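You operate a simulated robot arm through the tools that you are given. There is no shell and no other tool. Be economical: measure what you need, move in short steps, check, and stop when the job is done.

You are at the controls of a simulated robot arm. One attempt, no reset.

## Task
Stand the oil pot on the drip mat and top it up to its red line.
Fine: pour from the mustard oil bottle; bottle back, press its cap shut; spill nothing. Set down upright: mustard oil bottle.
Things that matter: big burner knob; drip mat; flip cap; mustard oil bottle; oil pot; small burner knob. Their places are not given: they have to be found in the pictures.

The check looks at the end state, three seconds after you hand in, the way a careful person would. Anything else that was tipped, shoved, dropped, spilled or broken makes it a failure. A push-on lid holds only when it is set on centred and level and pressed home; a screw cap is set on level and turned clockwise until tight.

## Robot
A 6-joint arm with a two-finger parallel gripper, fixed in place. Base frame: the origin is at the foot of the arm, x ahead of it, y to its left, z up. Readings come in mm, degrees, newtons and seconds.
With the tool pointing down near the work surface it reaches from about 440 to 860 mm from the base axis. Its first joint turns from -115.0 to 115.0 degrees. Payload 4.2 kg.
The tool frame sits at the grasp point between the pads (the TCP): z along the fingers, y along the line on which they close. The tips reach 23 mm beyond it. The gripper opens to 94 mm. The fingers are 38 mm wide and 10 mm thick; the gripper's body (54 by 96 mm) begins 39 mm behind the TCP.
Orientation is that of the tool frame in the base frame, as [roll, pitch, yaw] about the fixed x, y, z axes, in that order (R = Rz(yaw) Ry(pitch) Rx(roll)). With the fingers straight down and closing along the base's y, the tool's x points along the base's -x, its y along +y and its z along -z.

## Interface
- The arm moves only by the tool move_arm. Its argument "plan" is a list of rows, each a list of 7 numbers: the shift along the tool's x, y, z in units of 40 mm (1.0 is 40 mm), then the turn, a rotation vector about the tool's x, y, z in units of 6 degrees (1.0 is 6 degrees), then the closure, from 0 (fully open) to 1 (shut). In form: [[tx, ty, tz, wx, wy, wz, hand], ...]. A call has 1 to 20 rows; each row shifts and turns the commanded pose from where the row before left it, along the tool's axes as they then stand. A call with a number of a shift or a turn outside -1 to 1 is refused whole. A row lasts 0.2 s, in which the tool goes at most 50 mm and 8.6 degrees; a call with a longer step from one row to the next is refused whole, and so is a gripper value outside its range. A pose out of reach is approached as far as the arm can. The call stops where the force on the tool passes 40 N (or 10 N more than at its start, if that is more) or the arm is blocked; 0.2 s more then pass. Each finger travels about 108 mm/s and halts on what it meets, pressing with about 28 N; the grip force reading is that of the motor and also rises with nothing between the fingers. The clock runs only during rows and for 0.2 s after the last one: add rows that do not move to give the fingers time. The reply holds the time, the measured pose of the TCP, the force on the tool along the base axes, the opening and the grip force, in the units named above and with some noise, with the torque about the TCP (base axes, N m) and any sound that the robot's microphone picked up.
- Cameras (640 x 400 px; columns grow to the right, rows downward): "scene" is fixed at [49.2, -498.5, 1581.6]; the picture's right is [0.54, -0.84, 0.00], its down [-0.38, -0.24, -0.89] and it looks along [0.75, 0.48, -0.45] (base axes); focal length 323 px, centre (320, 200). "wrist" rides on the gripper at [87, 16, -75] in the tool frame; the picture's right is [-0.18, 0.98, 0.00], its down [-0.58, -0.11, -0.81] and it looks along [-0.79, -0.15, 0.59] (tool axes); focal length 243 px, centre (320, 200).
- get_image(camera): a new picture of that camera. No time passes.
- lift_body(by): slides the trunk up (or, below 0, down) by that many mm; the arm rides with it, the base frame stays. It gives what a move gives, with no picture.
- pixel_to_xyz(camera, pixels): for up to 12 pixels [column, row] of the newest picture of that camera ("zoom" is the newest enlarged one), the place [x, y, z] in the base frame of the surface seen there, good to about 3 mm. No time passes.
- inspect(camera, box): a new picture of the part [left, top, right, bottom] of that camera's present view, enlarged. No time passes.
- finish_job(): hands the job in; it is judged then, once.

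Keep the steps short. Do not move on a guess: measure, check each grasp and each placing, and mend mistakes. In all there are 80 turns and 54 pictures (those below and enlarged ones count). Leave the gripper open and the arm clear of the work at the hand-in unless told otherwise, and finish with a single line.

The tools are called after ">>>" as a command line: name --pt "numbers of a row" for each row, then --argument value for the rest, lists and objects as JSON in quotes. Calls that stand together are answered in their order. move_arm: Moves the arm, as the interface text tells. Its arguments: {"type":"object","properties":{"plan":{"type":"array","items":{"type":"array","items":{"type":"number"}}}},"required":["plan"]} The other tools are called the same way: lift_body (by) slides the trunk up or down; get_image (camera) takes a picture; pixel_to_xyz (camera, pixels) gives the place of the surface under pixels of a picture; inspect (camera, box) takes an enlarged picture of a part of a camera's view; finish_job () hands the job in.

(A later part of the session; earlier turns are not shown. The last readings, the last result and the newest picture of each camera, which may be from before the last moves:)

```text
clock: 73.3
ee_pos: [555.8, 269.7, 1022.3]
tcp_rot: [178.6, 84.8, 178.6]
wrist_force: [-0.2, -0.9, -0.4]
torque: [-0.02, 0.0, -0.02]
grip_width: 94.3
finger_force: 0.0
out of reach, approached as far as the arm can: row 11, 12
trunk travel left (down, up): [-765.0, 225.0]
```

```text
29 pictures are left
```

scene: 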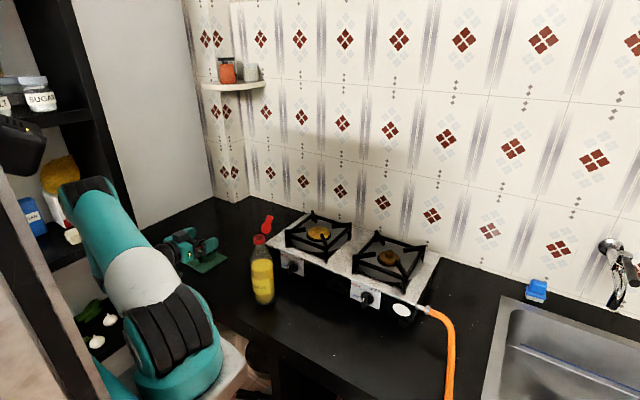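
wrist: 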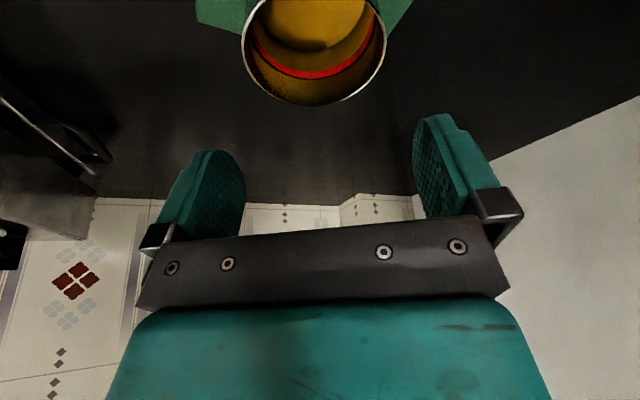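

The tool is nearly horizontal (85°). Lowering the trunk 100 mm should ease the wrist; then I'll pull back slightly and move across to y≈95 in front of the bottle.

>>> lift_body --by -100

>>> move_arm --pt "0 0 0 0 -0.5 0 0" --pt "0 0 0 0 -0.4 0 0" --pt "0 -0.4 -0.2 0 0 0 0" --pt "0 -0.8 -0.2 0 0 0 0" --pt "0 -0.8 0 0 0 0 0" --pt "0 -0.8 0 0 0 0 0" --pt "0 -0.8 0 0 0 0 0" --pt "0 -0.8 0 0 0 0 0" --pt "0 0 0 0 0 0 0"

>>> get_image --camera "wrist"

>>> get_image --camera "scene"

```text
clock: 74.7
ee_pos: [555.5, 270.4, 921.7]
tcp_rot: [178.6, 84.6, 178.5]
wrist_force: [-0.5, 0.0, -0.2]
torque: [0.03, 0.0, -0.02]
grip_width: 94.0
finger_force: 0.1
trunk travel left (down, up): [-665.0, 325.0]
```

```text
clock: 76.7
ee_pos: [617.6, 203.0, 977.1]
tcp_rot: [178.4, 85.3, 178.2]
wrist_force: [0.3, 0.3, 0.7]
torque: [-0.02, 0.03, -0.02]
grip_width: 94.0
finger_force: 0.0
out of reach, approached as far as the arm can: row 1, 3, 4, 5, 6, 7, 8
trunk travel left (down, up): [-665.0, 325.0]
```

```text
28 pictures are left
```

wrist: 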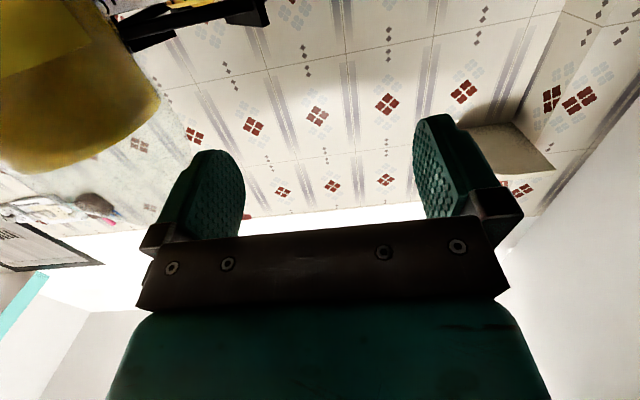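

```text
27 pictures are left
```

scene: 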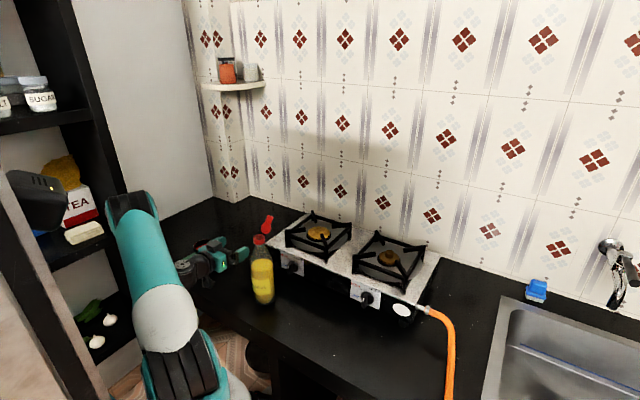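

The wrist limit pushed the tool forward, so I must not continue here. I'll move away from the bottle to +y, relax the pitch by 25°, and raise the arm, so that I can lower the trunk and flatten the forearm.

>>> move_arm --pt "0 0.8 0 0 0.9 0 0" --pt "0 0.8 0 0 0.9 0 0" --pt "0 0 0 0 0.9 0 0" --pt "0 0 0 0 0.9 0 0" --pt "0 0 0 0 0.6 0 0" --pt "-0.7 0 -0.4 0 0 0 0" --pt "-0.8 0 -0.46 0 0 0 0" --pt "-0.8 0 -0.46 0 0 0 0" --pt "-0.8 0 -0.46 0 0 0 0" --pt "-0.8 0 -0.46 0 0 0 0" --pt "-0.8 0 -0.46 0 0 0 0" --pt "0 0 0 0 0 0 0"

```text
clock: 79.2
ee_pos: [607.8, 269.0, 1197.3]
tcp_rot: [179.8, 62.0, 179.8]
wrist_force: [0.3, 0.1, 0.5]
torque: [0.01, -0.01, -0.01]
grip_width: 94.0
finger_force: 0.2
trunk travel left (down, up): [-665.0, 325.0]
```

Now lowering the trunk 250, then pitching to horizontal and backing off a little to test.

>>> lift_body --by -250

>>> move_arm --pt "0 0 0 0 -0.9 0 0" --pt "0 0 0 0 -0.9 0 0" --pt "0 0 0 0 -0.9 0 0" --pt "0 0 0 0 -0.9 0 0" --pt "0 0 0 0 -0.9 0 0" --pt "0 0 -0.3 0 0 0 0" --pt "0 0 -0.4 0 0 0 0" --pt "0 0 -0.5 0 0 0 0" --pt "0 0 -0.5 0 0 0 0" --pt "0 0 0 0 0 0 0"

```text
clock: 81.8
ee_pos: [608.0, 269.7, 947.7]
tcp_rot: [179.7, 61.9, 179.7]
wrist_force: [-0.6, 0.2, 0.1]
torque: [0.04, -0.03, -0.01]
grip_width: 93.9
finger_force: 0.0
trunk travel left (down, up): [-415.0, 575.0]
```

```text
clock: 84.2
ee_pos: [568.8, 242.5, 947.8]
tcp_rot: [175.3, 88.9, 170.7]
wrist_force: [0.5, -0.1, -0.3]
torque: [-0.02, 0.02, 0.05]
grip_width: 94.0
finger_force: 0.0
trunk travel left (down, up): [-415.0, 575.0]
stopped in row 10: the arm was blocked; the commanded pose is now the measured one
```

The arm was blocked. Let me look.

>>> get_image --camera "scene"

```text
26 pictures are left
```

scene: 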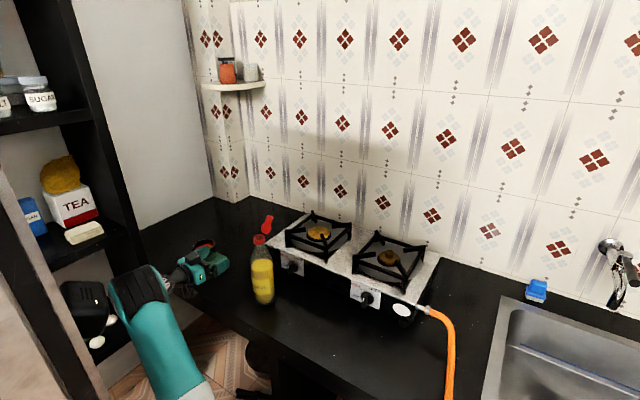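

>>> inspect --camera "scene" --box '[20, 220, 240, 370]'

```text
2.67 times, centred on (130, 295) of scene
```

zoom: 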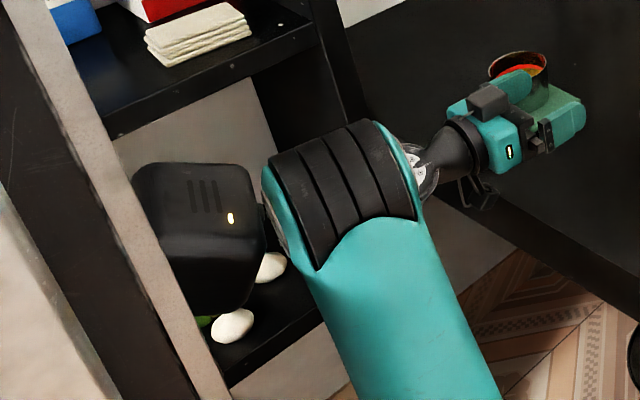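

The black motor housing at the elbow reaches the shelf on the left; nothing there has moved (garlic still at the same pixels). I'll move to −y, which swings the elbow away from the shelf.

>>> move_arm --pt "0 -0.3 0 0 0 0 0" --pt "0 -0.4 0 0 0 0 0" --pt "0 -0.4 0 0 0 0 0" --pt "0 -0.4 0 0 0 0 0" --pt "0 0 -0.2 0 0 0 0" --pt "0 0 -0.3 -0.4 0 0 0" --pt "0 0 -0.3 -0.37 0 0 0" --pt "0 0 0 0 0 0 0"

```text
clock: 86.0
ee_pos: [531.2, 185.8, 949.6]
tcp_rot: [166.9, 88.7, 167.5]
wrist_force: [-1.2, 0.8, -0.2]
torque: [0.0, -0.01, 0.0]
grip_width: 94.0
finger_force: 0.1
trunk travel left (down, up): [-415.0, 575.0]
```

Free again at (531,186). I'll continue to y≈95 in front of the bottle and look.

>>> move_arm --pt "0 -0.4 0 0 0 0 0" --pt "0 -0.6 0 0 0 0 0" --pt "0 -0.6 0 0 0 0 0" --pt "0 -0.6 0 0 0 0 0" --pt "0 -0.07 0 0 0 0 0" --pt "0 0 0 0 0 0 0"

>>> get_image --camera "wrist"

>>> get_image --camera "scene"

```text
clock: 87.4
ee_pos: [533.0, 99.9, 951.5]
tcp_rot: [163.6, 88.9, 164.0]
wrist_force: [0.7, 0.2, -0.1]
torque: [0.0, -0.02, 0.0]
grip_width: 94.1
finger_force: 0.1
out of reach, approached as far as the arm can: row 4
trunk travel left (down, up): [-415.0, 575.0]
```

```text
24 pictures are left
```

wrist: 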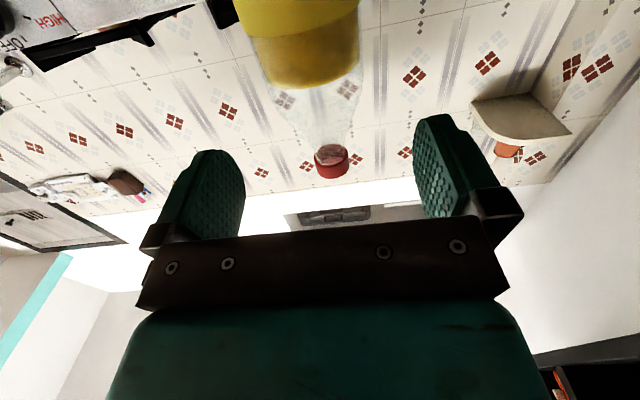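

```text
23 pictures are left
```

scene: 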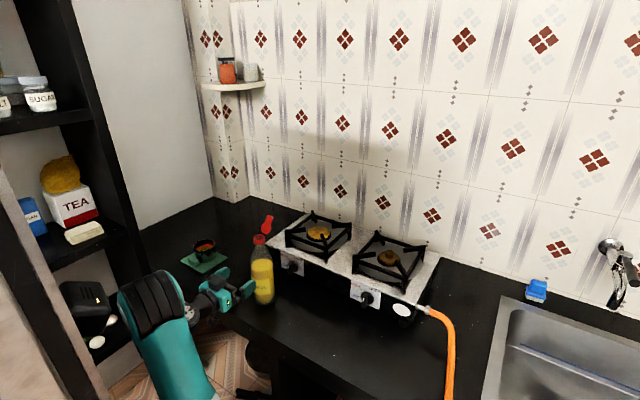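

The gripper faces the bottle. I'll measure the bottle's sides, shoulder, neck and cap ring.

>>> pixel_to_xyz --camera "wrist" --pixels '[[332, 168], [318, 158], [346, 158], [248, 40], [303, 40], [356, 40], [300, 80], [330, 140], [330, 125], [270, 95], [355, 75], [300, 10]]'

>>> inspect --camera "scene" --box '[180, 200, 320, 320]'

```text
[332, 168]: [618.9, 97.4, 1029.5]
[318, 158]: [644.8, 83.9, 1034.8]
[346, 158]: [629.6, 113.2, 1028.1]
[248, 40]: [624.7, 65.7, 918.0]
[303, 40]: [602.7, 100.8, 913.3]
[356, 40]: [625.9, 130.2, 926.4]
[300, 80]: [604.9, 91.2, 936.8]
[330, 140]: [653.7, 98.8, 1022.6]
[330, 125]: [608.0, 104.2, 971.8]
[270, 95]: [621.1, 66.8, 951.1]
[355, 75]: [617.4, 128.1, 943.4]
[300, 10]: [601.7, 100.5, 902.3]
```

```text
3.33 times, centred on (250, 260) of scene
```

zoom: 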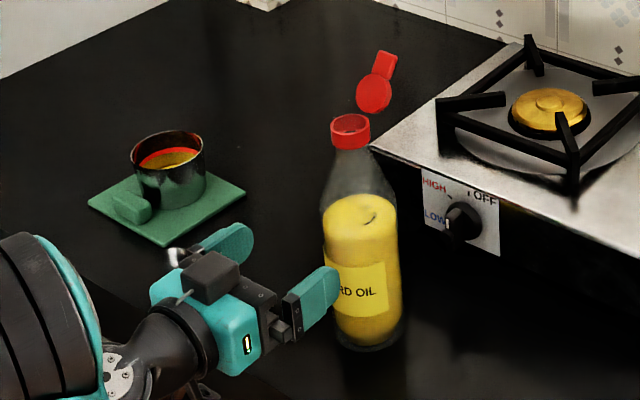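

Bottle axis is at (635,98), diameter ≈66; the cylinder reaches up to ≈945 and the mouth is at ≈1047. The oil in the pot and the mat are as left. I'll go forward 40, down to z≈915, then forward to the axis.

>>> move_arm --pt "0 0 0.5 0 0 0 0" --pt "0 0 0.5 0 0 0 0" --pt "0.3 -0.04 0 0 0 0 0" --pt "0.3 0 0 0 0 0 0" --pt "0.3 0 0 0 0 0 0" --pt "0 0 0.4 0 0 0 0" --pt "0 0 0.4 0 0 0 0" --pt "0 0 0 0 0 0 0"

>>> get_image --camera "wrist"

```text
clock: 89.2
ee_pos: [604.1, 100.8, 914.8]
tcp_rot: [162.8, 88.9, 163.2]
wrist_force: [0.0, 0.3, 0.2]
torque: [0.0, 0.0, 0.0]
grip_width: 94.2
finger_force: 0.0
trunk travel left (down, up): [-415.0, 575.0]
```

```text
21 pictures are left
```

wrist: 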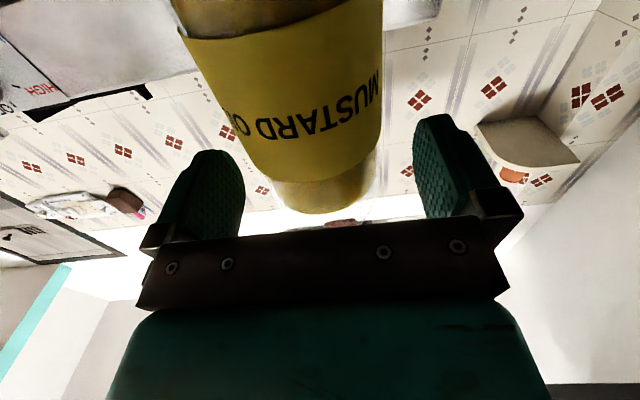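

The bottle lies between the fingers. Forward 29 mm, then closing slowly.

>>> move_arm --pt "0 -0.06 0.25 0 0 0 0" --pt "0 0 0.25 0 0 0 0" --pt "0 0 0.2 0 0 0 0" --pt "0 0 0 0 0 0 0" --pt "0 0 0 0 0 0 0.15" --pt "0 0 0 0 0 0 0.2" --pt "0 0 0 0 0 0 0.25" --pt "0 0 0 0 0 0 0.3" --pt "0 0 0 0 0 0 0.6" --pt "0 0 0 0 0 0 0.6" --pt "0 0 0 0 0 0 0.6"

```text
clock: 91.6
ee_pos: [633.0, 97.6, 915.4]
tcp_rot: [163.8, 88.9, 164.1]
wrist_force: [0.9, -2.6, -0.7]
torque: [-0.43, -0.02, -0.01]
grip_width: 70.9
finger_force: 28.1
trunk travel left (down, up): [-415.0, 575.0]
```

Gripped at 70.9 mm. Lifting slowly, 28 mm.

>>> move_arm --pt "-0.05 0 0 0 0 0 0.6" --pt "-0.05 0 0 0 0 0 0.6" --pt "-0.1 0 0 0 0 0 0.6" --pt "-0.1 0 0 0 0 0 0.6" --pt "-0.1 0 0 0 0 0 0.6" --pt "-0.1 0 0 0 0 0 0.6" --pt "-0.1 0 0 0 0 0 0.6" --pt "-0.1 0 0 0 0 0 0.6" --pt "0 0 0 0 0 0 0.6"

>>> inspect --camera "scene" --box '[180, 200, 320, 320]'

>>> pixel_to_xyz --camera "zoom" --pixels '[[350, 118], [350, 128], [345, 140], [365, 250], [375, 95], [180, 205]]'

```text
clock: 93.6
ee_pos: [631.8, 96.6, 942.9]
tcp_rot: [164.1, 89.0, 164.6]
wrist_force: [0.1, -0.3, -5.5]
torque: [-0.01, 0.04, -0.01]
grip_width: 70.5
finger_force: 27.8
trunk travel left (down, up): [-415.0, 575.0]
```

```text
3.33 times, centred on (250, 260) of scene
```

zoom: 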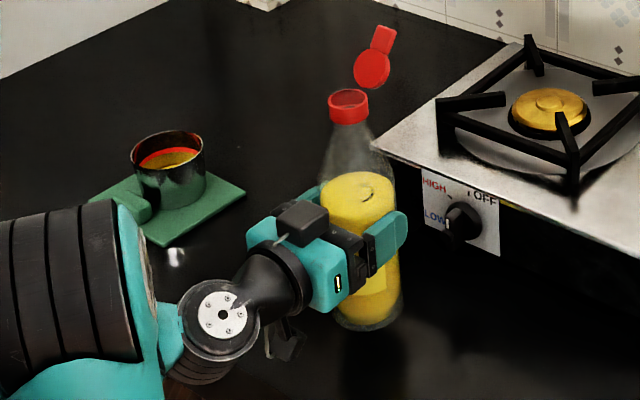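

```text
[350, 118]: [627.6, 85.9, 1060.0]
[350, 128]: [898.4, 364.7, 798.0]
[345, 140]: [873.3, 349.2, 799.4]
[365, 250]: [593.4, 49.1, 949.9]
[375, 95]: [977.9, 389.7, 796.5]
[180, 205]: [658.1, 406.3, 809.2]
```

The bottle hangs steady (5.5 N) and is upright. I'll carry it level to about (675,240), raised slightly.

>>> move_arm --pt "-0.1 0.1 0.1 0 0 0 0.6" --pt "-0.15 0.2 0.15 0 0 0 0.6" --pt "-0.15 0.25 0.15 0 0 0 0.6" --pt "0 0.3 0.15 0 0 0 0.6" --pt "0 0.3 0.15 0 0 0 0.6" --pt "0 0.3 0.15 0 0 0 0.6" --pt "0 0.3 0.1 0 0 0 0.6" --pt "0 0.3 0.08 0 0 0 0.6" --pt "0 0.3 0 0 0 0 0.6" --pt "0 0.3 0 0 0 0 0.6" --pt "0 0.3 0 0 0 0 0.6" --pt "0 0.3 0 0 0 0 0.6" --pt "0 0.2 0 0 0 0 0.6" --pt "0 0.1 0 0 0 0 0.6" --pt "0 0 0 0 0 0 0.6"

>>> get_image --camera "scene"

```text
clock: 96.8
ee_pos: [671.9, 238.6, 957.9]
tcp_rot: [165.3, 88.8, 165.8]
wrist_force: [-1.4, 0.0, -5.5]
torque: [0.02, 0.04, 0.01]
grip_width: 70.8
finger_force: 28.5
trunk travel left (down, up): [-415.0, 575.0]
```

```text
19 pictures are left
```

scene: 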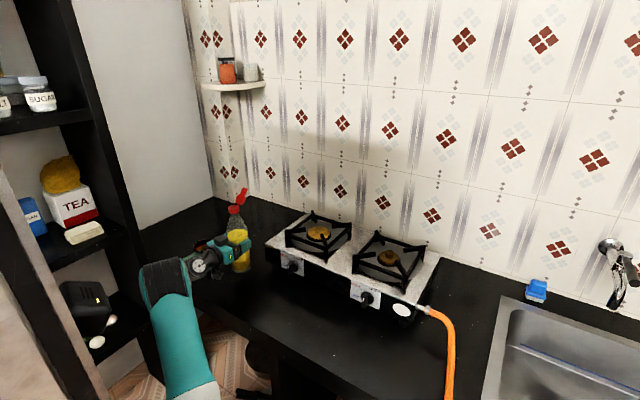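

Next I'll shift to y≈288, then tilt the bottle 48° toward the pot at this height. By my estimate oil reaches the lip only near 80°, so this is safe.

>>> move_arm --pt "0 0.2 0.05 0 0 0 0.6" --pt "0 0.3 0.03 0 0 0 0.6" --pt "0 0.3 0 0 0 0 0.6" --pt "0 0.3 0 0 0 0 0.6" --pt "0 0.13 0 0 0 0 0.6" --pt "0 0 0 0 0 -0.4 0.6" --pt "0 0 0 0 0 -0.6 0.6" --pt "0 0 0 0 0 -0.8 0.6" --pt "0 0 0 0 0 -0.8 0.6" --pt "0 0 0 0 0 -0.8 0.6" --pt "0 0 0 0 0 -0.8 0.6" --pt "0 0 0 0 0 -0.8 0.6" --pt "0 0 0 0 0 -0.8 0.6" --pt "0 0 0 0 0 -0.8 0.6" --pt "0 0 0 0 0 -0.8 0.6" --pt "0 0 0 0 0 -0.6 0.6" --pt "0 0 0 0 0 0 0.6"

>>> inspect --camera "scene" --box '[140, 170, 300, 290]'

```text
clock: 100.4
ee_pos: [677.6, 289.4, 959.2]
tcp_rot: [-91.5, 42.2, -90.5]
wrist_force: [0.3, 0.2, -5.5]
torque: [0.06, 0.03, 0.01]
grip_width: 70.4
finger_force: 28.0
trunk travel left (down, up): [-415.0, 575.0]
```

```text
3.33 times, centred on (220, 230) of scene
```

zoom: 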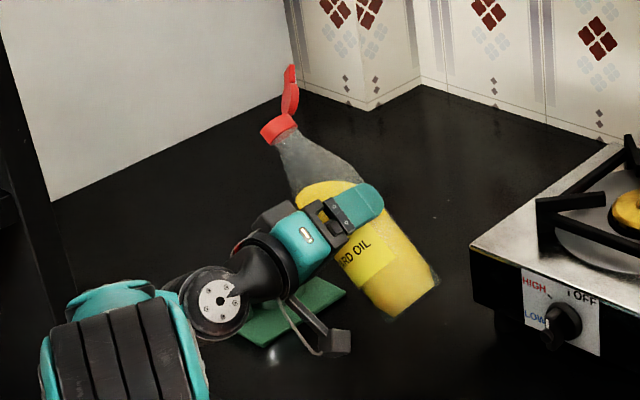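

Tilt is 47.8° and the pot is just hidden behind the gripper. I'll continue to 72°, then lower to z≈895, so the lip comes above the pot.

>>> move_arm --pt "0 0 0 0 0 -0.5 0.6" --pt "0 0 0 0 0 -0.6 0.6" --pt "0 0 0 0 0 -0.6 0.6" --pt "0 0 0 0 0 -0.6 0.6" --pt "0 0 0 0 0 -0.6 0.6" --pt "0 0 0 0 0 -0.6 0.6" --pt "0 0 0 0 0 -0.53 0.6" --pt "0.06 0.18 0 0 0 0 0.6" --pt "0.109 0.335 0 0 0 0 0.6" --pt "0.109 0.335 0 0 0 0 0.6" --pt "0.109 0.335 0 0 0 0 0.6" --pt "0.109 0.335 0 0 0 0 0.6" --pt "0 0 0 0 0 0 0.6"

>>> inspect --camera "scene" --box '[140, 190, 280, 290]'

>>> get_image --camera "wrist"

```text
clock: 103.2
ee_pos: [675.9, 287.7, 895.3]
tcp_rot: [-91.1, 18.1, -89.9]
wrist_force: [-1.1, -0.1, -5.2]
torque: [0.04, 0.05, 0.04]
grip_width: 70.6
finger_force: 27.8
trunk travel left (down, up): [-415.0, 575.0]
```

```text
4.00 times, centred on (210, 240) of scene
```

zoom: 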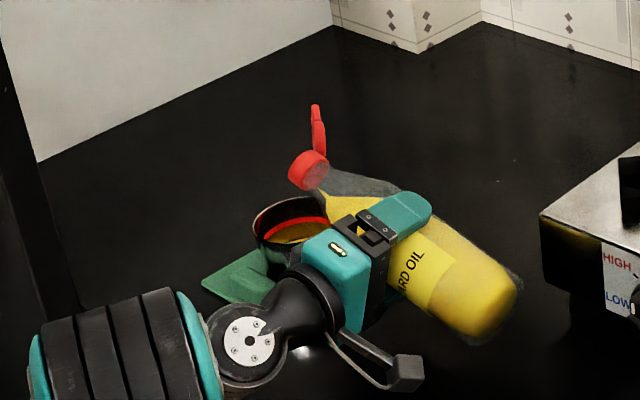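

```text
16 pictures are left
```

wrist: 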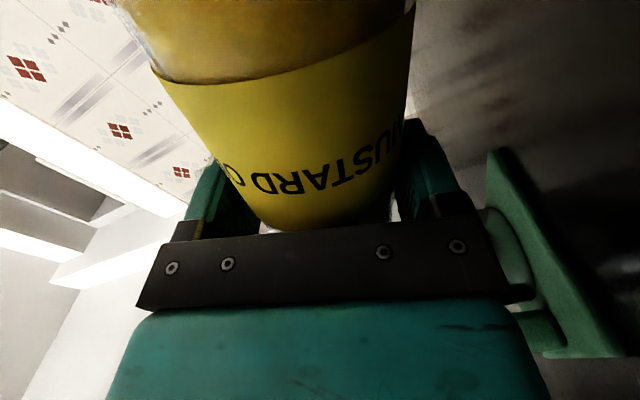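

The scene picture shows the pot's inside (red line and oil at zoom (295,225)) and the mouth over it. I'll measure the pot rim, oil and cap ring.

>>> pixel_to_xyz --camera "zoom" --pixels '[[253, 235], [285, 198], [262, 214], [300, 180], [313, 190], [290, 178], [290, 232], [285, 225], [310, 155], [265, 255]]'

```text
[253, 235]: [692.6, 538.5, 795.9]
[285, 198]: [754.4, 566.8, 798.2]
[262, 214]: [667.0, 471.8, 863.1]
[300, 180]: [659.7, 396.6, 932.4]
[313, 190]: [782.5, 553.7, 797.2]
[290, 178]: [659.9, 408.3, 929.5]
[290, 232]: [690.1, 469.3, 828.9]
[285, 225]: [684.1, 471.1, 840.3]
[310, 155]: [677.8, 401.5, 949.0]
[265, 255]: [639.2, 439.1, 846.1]
```

The mouth is at (678,413,936), right over the pot. Lowering 9 mm and tilting to 77°, then checking the sound and the oil level.

>>> move_arm --pt "0.07 0.21 0 0 0 -0.2 0.6" --pt "0 0 0 0 0 -0.25 0.6" --pt "0 0 0 0 0 -0.2 0.6" --pt "0 0 0 0 0 -0.15 0.6" --pt "0 0 0 0 0 0 0.6" --pt "0 0 0 0 0 0 0.6"

>>> inspect --camera "scene" --box '[170, 200, 260, 264]'

```text
clock: 104.6
ee_pos: [676.3, 288.3, 884.7]
tcp_rot: [-91.2, 13.3, -89.9]
wrist_force: [0.4, -0.5, -5.0]
torque: [0.03, 0.06, -0.02]
grip_width: 70.5
finger_force: 27.9
trunk travel left (down, up): [-415.0, 575.0]
```

```text
6.25 times, centred on (215, 232) of scene
```

zoom: 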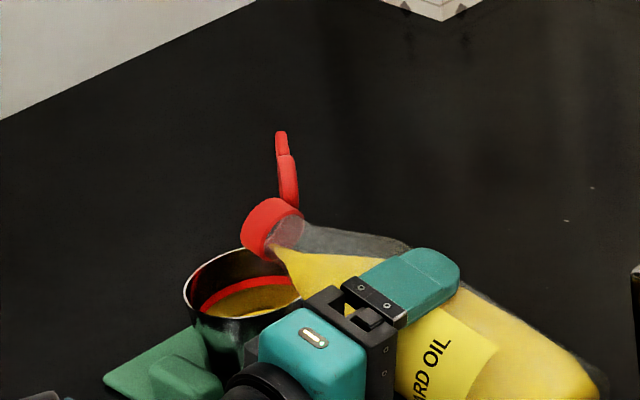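

The oil has reached the neck but isn't flowing yet. I'll add 1.5° and wait.

>>> move_arm --pt "0 0 0 0 0 -0.12 0.6" --pt "0 0 0 0 0 -0.13 0.6" --pt "0 0 0 0 0 0 0.6" --pt "0 0 0 0 0 0 0.6" --pt "0 0 0 0 0 0 0.6" --pt "0 0 0 0 0 0 0.6"

>>> inspect --camera "scene" --box '[170, 200, 260, 264]'

```text
clock: 106.0
ee_pos: [675.5, 289.3, 886.4]
tcp_rot: [-91.1, 11.9, -89.8]
wrist_force: [0.3, -0.2, -5.0]
torque: [0.07, 0.02, 0.0]
grip_width: 70.5
finger_force: 28.0
trunk travel left (down, up): [-415.0, 575.0]
```

```text
6.25 times, centred on (215, 232) of scene
```

zoom: 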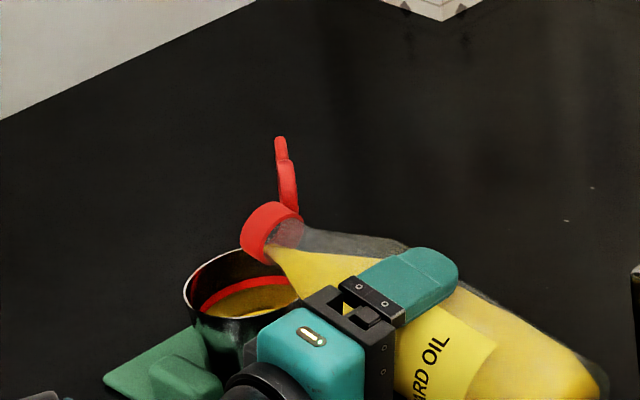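

Not flowing yet. Another 1.2° with a wait; I'll watch the sound and force.

>>> move_arm --pt "0 0 0 0 0 -0.1 0.6" --pt "0 0 0 0 0 -0.1 0.6" --pt "0 0 0 0 0 0 0.6" --pt "0 0 0 0 0 0 0.6" --pt "0 0 0 0 0 0 0.6"

```text
clock: 107.2
ee_pos: [673.7, 287.6, 885.5]
tcp_rot: [-91.0, 10.6, -89.8]
wrist_force: [-0.4, 0.7, -5.5]
torque: [0.09, 0.05, -0.02]
grip_width: 70.7
finger_force: 28.0
trunk travel left (down, up): [-415.0, 575.0]
```

>>> move_arm --pt "0 0 0 0 0 -0.1 0.6" --pt "0 0 0 0 0 -0.1 0.6" --pt "0 0 0 0 0 0 0.6" --pt "0 0 0 0 0 0 0.6" --pt "0 0 0 0 0 0 0.6"

>>> inspect --camera "scene" --box '[170, 200, 260, 264]'

```text
clock: 108.4
ee_pos: [675.4, 287.8, 885.5]
tcp_rot: [-91.1, 9.4, -89.8]
wrist_force: [-0.9, -0.3, -5.1]
torque: [0.09, 0.06, 0.02]
grip_width: 70.9
finger_force: 27.9
trunk travel left (down, up): [-415.0, 575.0]
```

```text
6.25 times, centred on (215, 232) of scene
```

zoom: 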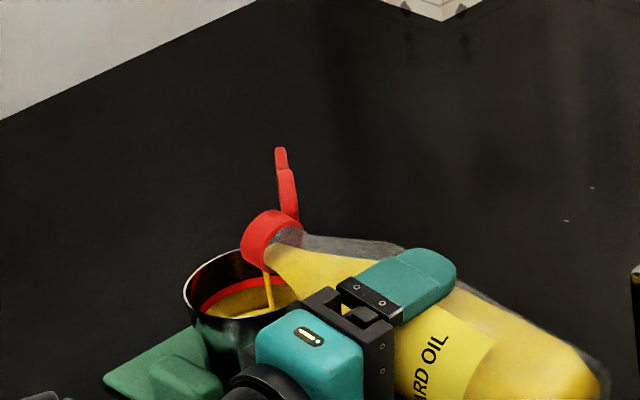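

It's pouring: a thin stream falls inside the pot. I'll measure the oil level now, and let it run 1.6 s.

>>> pixel_to_xyz --camera "zoom" --pixels '[[235, 305], [220, 308], [245, 300], [240, 286], [215, 298]]'

>>> move_arm --pt "0 0 0 0 0 0 0.6" --pt "0 0 0 0 0 0 0.6" --pt "0 0 0 0 0 0 0.6" --pt "0 0 0 0 0 0 0.6" --pt "0 0 0 0 0 0 0.6" --pt "0 0 0 0 0 0 0.6" --pt "0 0 0 0 0 0 0.6"

>>> inspect --camera "scene" --box '[190, 226, 246, 262]'

>>> pixel_to_xyz --camera "zoom" --pixels '[[235, 200], [250, 200], [220, 200], [200, 200], [240, 220], [270, 180], [220, 215]]'

```text
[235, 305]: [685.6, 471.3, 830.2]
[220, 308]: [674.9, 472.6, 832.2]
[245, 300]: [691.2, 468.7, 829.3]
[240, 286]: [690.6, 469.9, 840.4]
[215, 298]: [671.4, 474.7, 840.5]
```

```text
clock: 110.0
ee_pos: [674.2, 287.8, 886.7]
tcp_rot: [-91.1, 9.4, -89.8]
wrist_force: [-0.5, -0.1, -4.7]
torque: [0.07, 0.03, 0.01]
grip_width: 70.7
finger_force: 28.1
trunk travel left (down, up): [-415.0, 575.0]
```

```text
11.11 times, centred on (218, 244) of scene
```

zoom: 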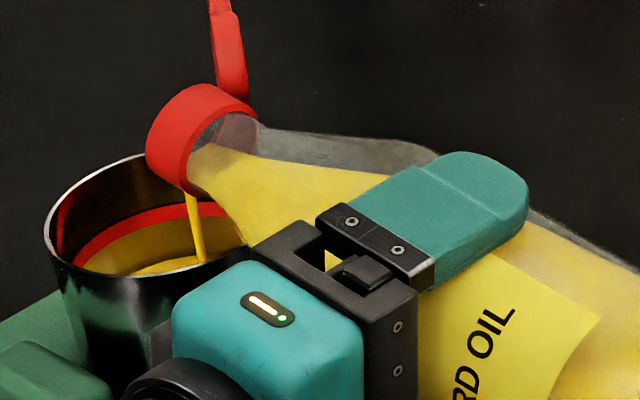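

```text
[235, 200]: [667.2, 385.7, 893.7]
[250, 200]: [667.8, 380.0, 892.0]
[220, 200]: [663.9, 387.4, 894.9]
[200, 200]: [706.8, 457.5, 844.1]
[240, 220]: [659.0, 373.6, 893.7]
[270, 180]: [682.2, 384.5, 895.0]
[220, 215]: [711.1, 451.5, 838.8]
```

>>> pixel_to_xyz --camera "zoom" --pixels '[[140, 213], [140, 220], [140, 228], [140, 245], [150, 262], [170, 262], [165, 268], [150, 270], [100, 262]]'

```text
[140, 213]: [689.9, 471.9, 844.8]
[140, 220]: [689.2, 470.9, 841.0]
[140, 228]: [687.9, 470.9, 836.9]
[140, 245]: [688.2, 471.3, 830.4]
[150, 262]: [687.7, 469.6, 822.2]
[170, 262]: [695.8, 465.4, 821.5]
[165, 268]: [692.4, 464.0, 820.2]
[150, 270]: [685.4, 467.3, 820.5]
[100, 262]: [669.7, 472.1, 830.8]
```

The red line is at 837–843 (centre ≈840) and the oil is now ≈820.5, so about 20 mm to go. Adding 1.2° and letting it run ~2 s.

>>> move_arm --pt "0 0 0 0 0 -0.1 0.6" --pt "0 0 0 0 0 -0.1 0.6" --pt "0 0 0 0 0 0 0.6" --pt "0 0 0 0 0 0 0.6" --pt "0 0 0 0 0 0 0.6" --pt "0 0 0 0 0 0 0.6" --pt "0 0 0 0 0 0 0.6" --pt "0 0 0 0 0 0 0.6" --pt "0 0 0 0 0 0 0.6" --pt "0 0 0 0 0 0 0.6"

>>> inspect --camera "scene" --box '[190, 226, 246, 262]'

>>> pixel_to_xyz --camera "zoom" --pixels '[[140, 240], [140, 250], [140, 260], [150, 255], [150, 265], [170, 255], [165, 268], [120, 265]]'

```text
clock: 112.2
ee_pos: [675.1, 286.6, 884.5]
tcp_rot: [-91.1, 8.2, -89.8]
wrist_force: [-0.4, 0.2, -5.1]
torque: [0.08, 0.02, 0.0]
grip_width: 70.6
finger_force: 27.9
trunk travel left (down, up): [-415.0, 575.0]
```

```text
11.11 times, centred on (218, 244) of scene
```

zoom: 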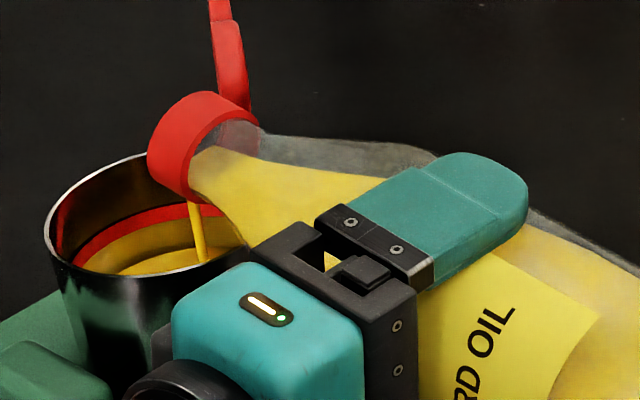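

```text
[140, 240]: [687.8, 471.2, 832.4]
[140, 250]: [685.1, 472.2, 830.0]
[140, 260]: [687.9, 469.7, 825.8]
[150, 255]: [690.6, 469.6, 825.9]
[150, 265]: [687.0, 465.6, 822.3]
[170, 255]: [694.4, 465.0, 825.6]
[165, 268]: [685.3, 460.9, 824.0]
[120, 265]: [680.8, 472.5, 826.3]
```

Oil ≈823.5, rising ~1.4 mm/s. Adding 1° and running ~3.6 s.

>>> move_arm --pt "0 0 0 0 0 -0.1 0.6" --pt "0 0 0 0 0 -0.07 0.6" --pt "0 0 0 0 0 0 0.6" --pt "0 0 0 0 0 0 0.6" --pt "0 0 0 0 0 0 0.6" --pt "0 0 0 0 0 0 0.6" --pt "0 0 0 0 0 0 0.6" --pt "0 0 0 0 0 0 0.6" --pt "0 0 0 0 0 0 0.6" --pt "0 0 0 0 0 0 0.6" --pt "0 0 0 0 0 0 0.6" --pt "0 0 0 0 0 0 0.6" --pt "0 0 0 0 0 0 0.6" --pt "0 0 0 0 0 0 0.6" --pt "0 0 0 0 0 0 0.6" --pt "0 0 0 0 0 0 0.6" --pt "0 0 0 0 0 0 0.6"

>>> inspect --camera "scene" --box '[190, 226, 246, 262]'

>>> pixel_to_xyz --camera "zoom" --pixels '[[140, 240], [140, 250], [140, 260], [150, 255], [150, 265], [170, 255], [165, 268], [120, 265], [170, 245], [170, 240]]'

```text
clock: 115.8
ee_pos: [675.2, 287.2, 885.3]
tcp_rot: [-91.1, 7.2, -89.7]
wrist_force: [-0.1, -0.6, -5.1]
torque: [0.06, 0.04, 0.0]
grip_width: 70.9
finger_force: 27.7
trunk travel left (down, up): [-415.0, 575.0]
```

```text
11.11 times, centred on (218, 244) of scene
```

zoom: 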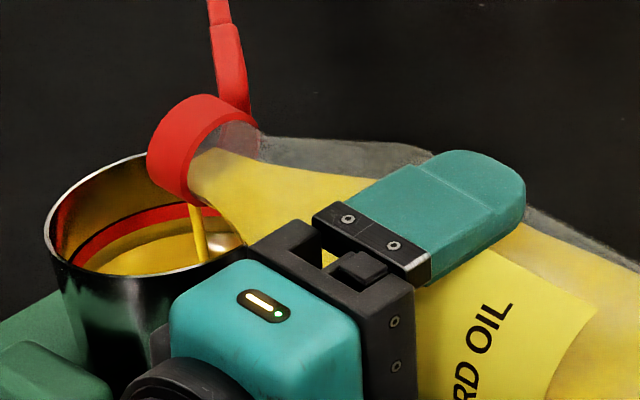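

```text
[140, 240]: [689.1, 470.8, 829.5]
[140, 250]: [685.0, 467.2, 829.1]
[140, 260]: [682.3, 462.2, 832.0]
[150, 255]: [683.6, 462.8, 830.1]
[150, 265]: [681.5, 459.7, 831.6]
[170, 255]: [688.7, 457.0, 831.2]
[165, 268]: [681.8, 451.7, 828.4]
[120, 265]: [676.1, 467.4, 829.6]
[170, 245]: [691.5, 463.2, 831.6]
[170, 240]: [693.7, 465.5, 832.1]
```

Oil ≈830; rising ~1.9 mm/s. Letting it run 3.2 s more at the same tilt.

>>> move_arm --pt "0 0 0 0 0 0 0.6" --pt "0 0 0 0 0 0 0.6" --pt "0 0 0 0 0 0 0.6" --pt "0 0 0 0 0 0 0.6" --pt "0 0 0 0 0 0 0.6" --pt "0 0 0 0 0 0 0.6" --pt "0 0 0 0 0 0 0.6" --pt "0 0 0 0 0 0 0.6" --pt "0 0 0 0 0 0 0.6" --pt "0 0 0 0 0 0 0.6" --pt "0 0 0 0 0 0 0.6" --pt "0 0 0 0 0 0 0.6" --pt "0 0 0 0 0 0 0.6" --pt "0 0 0 0 0 0 0.6" --pt "0 0 0 0 0 0 0.6"

>>> inspect --camera "scene" --box '[190, 226, 246, 262]'

>>> pixel_to_xyz --camera "zoom" --pixels '[[140, 240], [140, 250], [140, 260], [150, 255], [150, 265], [170, 255], [165, 268], [120, 265], [170, 245], [170, 240], [120, 255]]'

```text
clock: 119.0
ee_pos: [675.3, 288.1, 886.2]
tcp_rot: [-91.1, 7.2, -89.7]
wrist_force: [0.7, -0.1, -4.9]
torque: [0.09, 0.01, 0.01]
grip_width: 70.8
finger_force: 28.5
trunk travel left (down, up): [-415.0, 575.0]
```

```text
11.11 times, centred on (218, 244) of scene
```

zoom: 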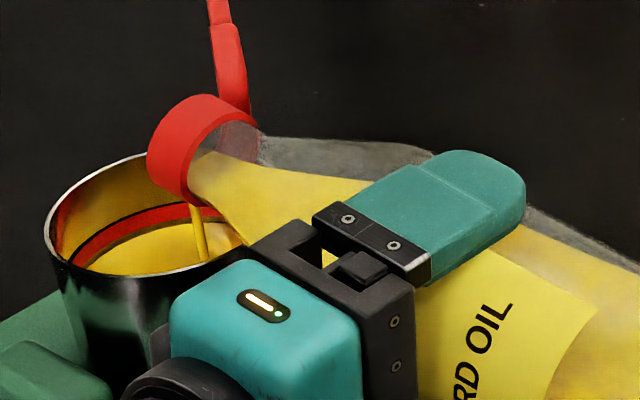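

```text
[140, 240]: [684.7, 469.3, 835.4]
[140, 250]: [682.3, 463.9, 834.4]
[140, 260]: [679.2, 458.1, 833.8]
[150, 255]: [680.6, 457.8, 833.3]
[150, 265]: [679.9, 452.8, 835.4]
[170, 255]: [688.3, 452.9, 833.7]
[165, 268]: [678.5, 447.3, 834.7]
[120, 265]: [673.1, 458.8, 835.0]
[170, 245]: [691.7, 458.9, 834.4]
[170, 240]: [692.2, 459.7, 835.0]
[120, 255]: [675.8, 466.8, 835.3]
```

Oil ≈834.5; ~1.2 mm/s and slowing. Letting it run 3.8 s more, then tilting back 10° in the same call, to land near 840.

>>> move_arm --pt "0 0 0 0 0 0 0.6" --pt "0 0 0 0 0 0 0.6" --pt "0 0 0 0 0 0 0.6" --pt "0 0 0 0 0 0 0.6" --pt "0 0 0 0 0 0 0.6" --pt "0 0 0 0 0 0 0.6" --pt "0 0 0 0 0 0 0.6" --pt "0 0 0 0 0 0 0.6" --pt "0 0 0 0 0 0 0.6" --pt "0 0 0 0 0 0 0.6" --pt "0 0 0 0 0 0 0.6" --pt "0 0 0 0 0 0 0.6" --pt "0 0 0 0 0 0 0.6" --pt "0 0 0 0 0 0 0.6" --pt "0 0 0 0 0 0 0.6" --pt "0 0 0 0 0 0 0.6" --pt "0 0 0 0 0 0 0.6" --pt "0 0 0 0 0 0.6 0.6" --pt "0 0 0 0 0 0.6 0.6" --pt "0 0 0 0 0 0.5 0.6"

>>> inspect --camera "scene" --box '[190, 226, 246, 262]'

>>> pixel_to_xyz --camera "zoom" --pixels '[[140, 250], [140, 260], [150, 255], [150, 265], [170, 255], [165, 268], [120, 265], [170, 245], [120, 255], [140, 212], [140, 218], [140, 224]]'

```text
clock: 123.2
ee_pos: [675.5, 288.3, 884.6]
tcp_rot: [-91.1, 17.5, -89.9]
wrist_force: [0.0, -0.4, -4.1]
torque: [0.03, 0.03, 0.0]
grip_width: 70.7
finger_force: 27.7
trunk travel left (down, up): [-415.0, 575.0]
```

```text
11.11 times, centred on (218, 244) of scene
```

zoom: 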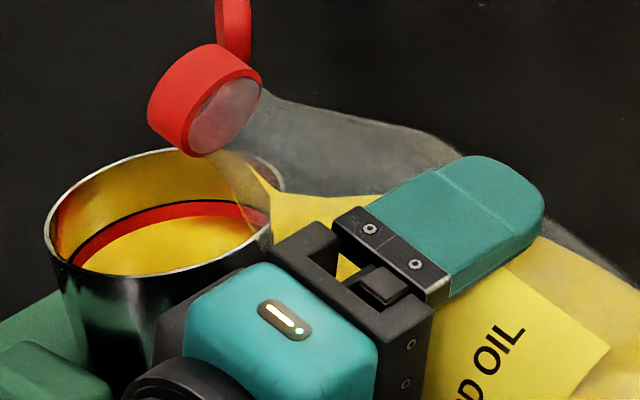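

```text
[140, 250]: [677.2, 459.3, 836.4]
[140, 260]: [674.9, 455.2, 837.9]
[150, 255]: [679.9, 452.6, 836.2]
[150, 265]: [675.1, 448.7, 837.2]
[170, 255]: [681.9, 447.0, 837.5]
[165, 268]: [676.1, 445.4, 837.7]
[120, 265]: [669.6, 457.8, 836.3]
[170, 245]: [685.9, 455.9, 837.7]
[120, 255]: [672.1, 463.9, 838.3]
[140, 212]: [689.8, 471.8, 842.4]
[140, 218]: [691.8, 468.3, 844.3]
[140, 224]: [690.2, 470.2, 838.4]
```

Oil ≈837, just touching the lower edge of the red band (838–843). It needs about 2.5 mm more, so I'll give it one short further pour to 83.8° for ~1.6 s and tilt back.

>>> move_arm --pt "0 0 0 0 0 -0.5 0.6" --pt "0 0 0 0 0 -0.5 0.6" --pt "0 0 0 0 0 -0.5 0.6" --pt "0 0 0 0 0 -0.38 0.6" --pt "0 0 0 0 0 0 0.6" --pt "0 0 0 0 0 0 0.6" --pt "0 0 0 0 0 0 0.6" --pt "0 0 0 0 0 0 0.6" --pt "0 0 0 0 0 0 0.6" --pt "0 0 0 0 0 0 0.6" --pt "0 0 0 0 0 0 0.6" --pt "0 0 0 0 0 0.6 0.6" --pt "0 0 0 0 0 0.6 0.6" --pt "0 0 0 0 0 0.6 0.6" --pt "0 0 0 0 0 0 0.6"

>>> inspect --camera "scene" --box '[190, 226, 246, 262]'

>>> pixel_to_xyz --camera "zoom" --pixels '[[140, 250], [140, 260], [150, 255], [150, 265], [170, 255], [165, 265], [120, 265], [170, 245], [120, 255], [190, 230], [190, 240], [180, 235]]'

```text
clock: 126.4
ee_pos: [674.6, 288.4, 885.6]
tcp_rot: [-91.0, 17.1, -89.8]
wrist_force: [0.3, 0.0, -5.3]
torque: [0.06, 0.02, 0.05]
grip_width: 70.8
finger_force: 28.0
trunk travel left (down, up): [-415.0, 575.0]
```

```text
11.11 times, centred on (218, 244) of scene
```

zoom: 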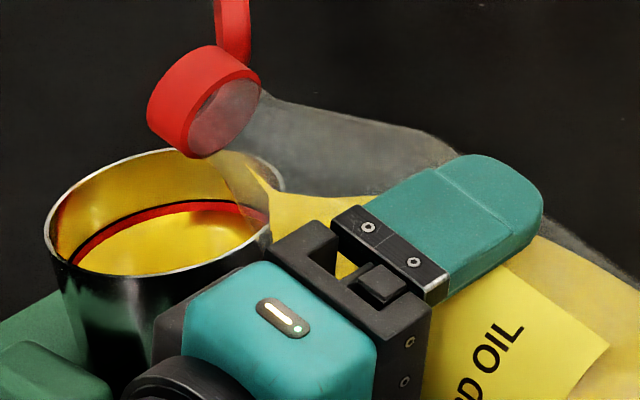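

```text
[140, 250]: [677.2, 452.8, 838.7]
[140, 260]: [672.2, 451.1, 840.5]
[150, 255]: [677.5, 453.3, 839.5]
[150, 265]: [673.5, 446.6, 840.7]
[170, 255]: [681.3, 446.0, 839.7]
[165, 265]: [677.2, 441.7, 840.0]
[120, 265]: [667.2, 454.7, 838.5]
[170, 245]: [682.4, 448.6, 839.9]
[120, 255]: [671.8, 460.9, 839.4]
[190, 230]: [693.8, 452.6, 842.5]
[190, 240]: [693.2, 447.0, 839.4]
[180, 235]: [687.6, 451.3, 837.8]
```

Oil ≈839.7, in the middle of the red band. I'll raise the bottle 75 mm and turn it upright.

>>> move_arm --pt "0 0 0 0 0 0.6 0.6" --pt "-0.118 -0.3 0 0 0 0 0.6" --pt "-0.14 -0.35 0 0 0 0 0.6" --pt "-0.14 -0.35 0 0 0 0 0.6" --pt "-0.14 -0.35 0 0 0 0 0.6" --pt "-0.14 -0.35 0 0 0 0 0.6" --pt "0 0 0 0 0 0.6 0.6" --pt "0 0 0 0 0 0.9 0.6" --pt "0 0 0 0 0 0.9 0.6" --pt "0 0 0 0 0 0.9 0.6" --pt "0 0 0 0 0 0.9 0.6" --pt "0 0 0 0 0 0.9 0.6" --pt "0 0 0 0 0 0.9 0.6" --pt "0 0 0 0 0 0.9 0.6" --pt "0 0 0 0 0 0.9 0.6" --pt "0 0 0 0 0 0.9 0.6" --pt "0 0 0 0 0 0.9 0.6" --pt "0 0 0 0 0 0.9 0.6" --pt "0 0 0 0 0 0.9 0.6" --pt "0 0 0 0 0 0.15 0.6"

```text
clock: 130.6
ee_pos: [677.0, 288.9, 958.3]
tcp_rot: [-175.3, 88.9, -174.8]
wrist_force: [0.1, -0.5, -3.7]
torque: [-0.01, 0.05, 0.05]
grip_width: 70.8
finger_force: 27.9
trunk travel left (down, up): [-415.0, 575.0]
```

Upright again. Carrying the bottle back to (633,97.6), staying at this height.

>>> move_arm --pt "0 -0.15 0 0 0 0 0.6" --pt "0 -0.25 0 0 0 0 0.6" --pt "0 -0.3 -0.05 0 0 0 0.6" --pt "0 -0.3 -0.05 0 0 0 0.6" --pt "0 -0.3 -0.05 0 0 0 0.6" --pt "0 -0.3 -0.05 0 0 0 0.6" --pt "0 -0.3 -0.1 0 0 0 0.6" --pt "0 -0.3 -0.1 0 0 0 0.6" --pt "0 -0.3 -0.1 0 0 0 0.6" --pt "0 -0.3 -0.1 0 0 0 0.6" --pt "0 -0.3 -0.1 0 0 0 0.6" --pt "0 -0.3 -0.1 0 0 0 0.6" --pt "0 -0.3 -0.1 0 0 0 0.6" --pt "0 -0.3 -0.1 0 0 0 0.6" --pt "0 -0.3 -0.05 0 0 0 0.6" --pt "0 -0.3 -0.05 0 0 0 0.6" --pt "0 -0.15 0 0 0 0 0.6" --pt "0 -0.035 0 0 0 0 0.6" --pt "0 0 0 0 0 0 0.6"

```text
clock: 134.6
ee_pos: [634.7, 98.6, 960.7]
tcp_rot: [-171.3, 89.0, -170.9]
wrist_force: [-0.1, -0.7, -4.2]
torque: [0.01, 0.05, -0.02]
grip_width: 70.8
finger_force: 28.1
trunk travel left (down, up): [-415.0, 575.0]
```

At the bottle's place. Lowering 42 mm, slowing at the end.

>>> move_arm --pt "0.1 0 0 0 0 0 0.6" --pt "0.2 0 0 0 0 0 0.6" --pt "0.2 0 0 0 0 0 0.6" --pt "0.2 0 0 0 0 0 0.6" --pt "0.2 0 0 0 0 0 0.6" --pt "0.1 0 0 0 0 0 0.6" --pt "0.05 0 0 0 0 0 0.6" --pt "0.025 0 0 0 0 0 0.6" --pt "0 0 0 0 0 0 0.6"

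```text
clock: 136.6
ee_pos: [632.2, 97.8, 917.3]
tcp_rot: [-171.3, 89.0, -170.9]
wrist_force: [0.0, 0.0, -4.1]
torque: [0.01, 0.03, 0.01]
grip_width: 70.7
finger_force: 28.2
trunk travel left (down, up): [-415.0, 575.0]
```

>>> move_arm --pt "0.025 0 0 0 0 0 0.6" --pt "0.025 0 0 0 0 0 0.6" --pt "0.02 0 0 0 0 0 0.6" --pt "0 0 0 0 0 0 0.6"

```text
clock: 137.6
ee_pos: [632.5, 98.6, 916.4]
tcp_rot: [-171.6, 88.9, -171.3]
wrist_force: [-3.1, 0.8, 2.0]
torque: [0.19, 0.4, 0.05]
grip_width: 70.7
finger_force: 28.4
trunk travel left (down, up): [-415.0, 575.0]
```

Touching down (−4 N to +2 N). One more mm, then opening slowly.

>>> move_arm --pt "0.02 0 0 0 0 0 0.6" --pt "0 0 0 0 0 0 0.6" --pt "0 0 0 0 0 0 0.3" --pt "0 0 0 0 0 0 0.24" --pt "0 0 0 0 0 0 0.15" --pt "0 0 0 0 0 0 0" --pt "0 0 0 0 0 0 0" --pt "0 0 0 0 0 0 0"

>>> inspect --camera "scene" --box '[180, 200, 320, 320]'

```text
clock: 139.4
ee_pos: [632.6, 97.6, 915.6]
tcp_rot: [-172.6, 88.9, -172.3]
wrist_force: [1.7, 3.2, 22.8]
torque: [0.52, 1.67, -0.25]
grip_width: 94.1
finger_force: 0.1
trunk travel left (down, up): [-415.0, 575.0]
```

```text
3.33 times, centred on (250, 260) of scene
```

zoom: 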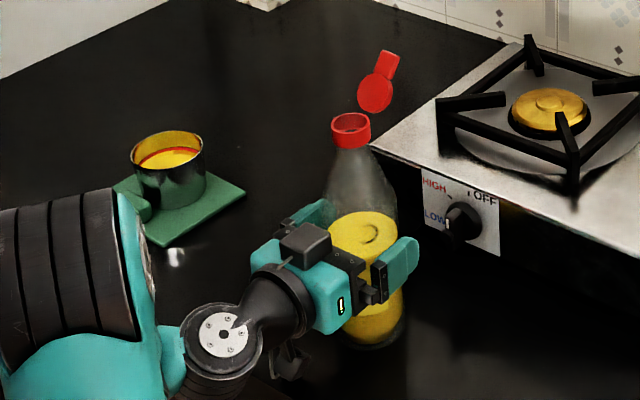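

The bottle stands at its place, but the gripper's underside presses the counter (23 N about 75 mm behind). I'll rise 4 mm and back straight out; also measuring the lid in this picture.

>>> pixel_to_xyz --camera "zoom" --pixels '[[375, 92], [386, 65], [392, 55], [362, 85], [388, 90], [375, 110], [380, 80], [335, 122], [370, 128], [350, 145], [340, 124]]'

>>> move_arm --pt "-0.1 0 0 0 0 0 0" --pt "0 0 -0.3 0 0 0 0" --pt "0 0 -0.5 0 0 0 0" --pt "0 0 -0.6 0 0 0 0" --pt "0 0 -0.6 0 0 0 0" --pt "0 0 -0.4 0 0 0 0" --pt "0 0 0 0 0 0 0"

```text
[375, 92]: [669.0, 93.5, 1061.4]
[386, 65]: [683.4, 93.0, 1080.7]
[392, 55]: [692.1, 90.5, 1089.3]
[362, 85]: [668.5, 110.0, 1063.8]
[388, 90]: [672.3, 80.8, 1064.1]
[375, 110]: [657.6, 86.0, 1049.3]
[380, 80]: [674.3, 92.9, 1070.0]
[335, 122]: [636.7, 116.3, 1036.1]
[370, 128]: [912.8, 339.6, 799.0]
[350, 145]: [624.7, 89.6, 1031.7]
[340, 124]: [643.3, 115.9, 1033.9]
```

```text
clock: 141.0
ee_pos: [544.5, 108.9, 923.3]
tcp_rot: [-172.8, 88.8, -172.6]
wrist_force: [-0.5, 0.0, 0.0]
torque: [0.0, 0.03, 0.01]
grip_width: 94.2
finger_force: 0.2
out of reach, approached as far as the arm can: row 5, 6
trunk travel left (down, up): [-415.0, 575.0]
```

Lid: disc centre (669,94,1062), tab end (692,91,1089), hinge near (652,96,1045). I'll raise the trunk 350, turn the tool downward and close the fingers to make a pusher.

>>> lift_body --by 350

>>> move_arm --pt "0 0 0 0 0.99 0 0" --pt "0 0 0 0 0.99 0 0" --pt "0 0 0 0 0.99 0 0.3" --pt "0 0 0 0 0.99 0 0.6" --pt "0 0 0 0 0.99 0 1" --pt "0 0 0 0 0.99 0 1" --pt "0 0 0 0 0.99 0 1" --pt "0 0 0 0 0.99 0 1" --pt "0 0 0 0 0.99 0 1" --pt "0 0 0 0 0.99 0 1" --pt "0 0 0 0 0.99 0 1" --pt "0 0 0 0 0.99 0 1" --pt "0 0 0 0 0.99 0 1" --pt "0 0 0 0 0.99 0 1" --pt "0 0 0 0 0.94 0 1" --pt "0 0 0 0 0 0 1"

```text
clock: 144.4
ee_pos: [545.0, 109.3, 1274.0]
tcp_rot: [-172.6, 88.8, -172.1]
wrist_force: [0.9, 0.0, -0.1]
torque: [0.01, -0.03, 0.02]
grip_width: 94.3
finger_force: 0.1
trunk travel left (down, up): [-765.0, 225.0]
```

```text
clock: 147.8
ee_pos: [545.2, 107.5, 1274.2]
tcp_rot: [-179.8, -0.1, -179.6]
wrist_force: [1.2, 0.1, -0.1]
torque: [0.02, 0.0, -0.01]
grip_width: 0.0
finger_force: 27.6
trunk travel left (down, up): [-765.0, 225.0]
```

Fingers shut, tool down. I'll go forward to x≈690 and down to z≈1150 (above the lid), then forward to x≈742 behind the lid, then down so the tips are near z 1066.

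>>> move_arm --pt "-0.8 -0.3 0 0 0 0 1" --pt "-0.95 0 0 0 0 0 1" --pt "-0.95 0 0 0 0 0 1" --pt "-0.92 0 0 0 0 0 1" --pt "0 0 0.8 0 0 0 1" --pt "0 0 0.8 0 0 0 1" --pt "0 0 0.8 0 0 0 1" --pt "0 0 0.7 0 0 0 1" --pt "-0.4 0 0 0 0 0 1" --pt "-0.5 0 0 0 0 0 1" --pt "-0.4 0 0 0 0 0 1" --pt "0 0 0 0 0 0 1"

```text
clock: 150.4
ee_pos: [743.4, 98.1, 1147.4]
tcp_rot: [-179.8, 0.0, -179.6]
wrist_force: [-0.2, 0.8, -0.4]
torque: [-0.01, -0.01, -0.01]
grip_width: 0.1
finger_force: 28.5
trunk travel left (down, up): [-765.0, 225.0]
```

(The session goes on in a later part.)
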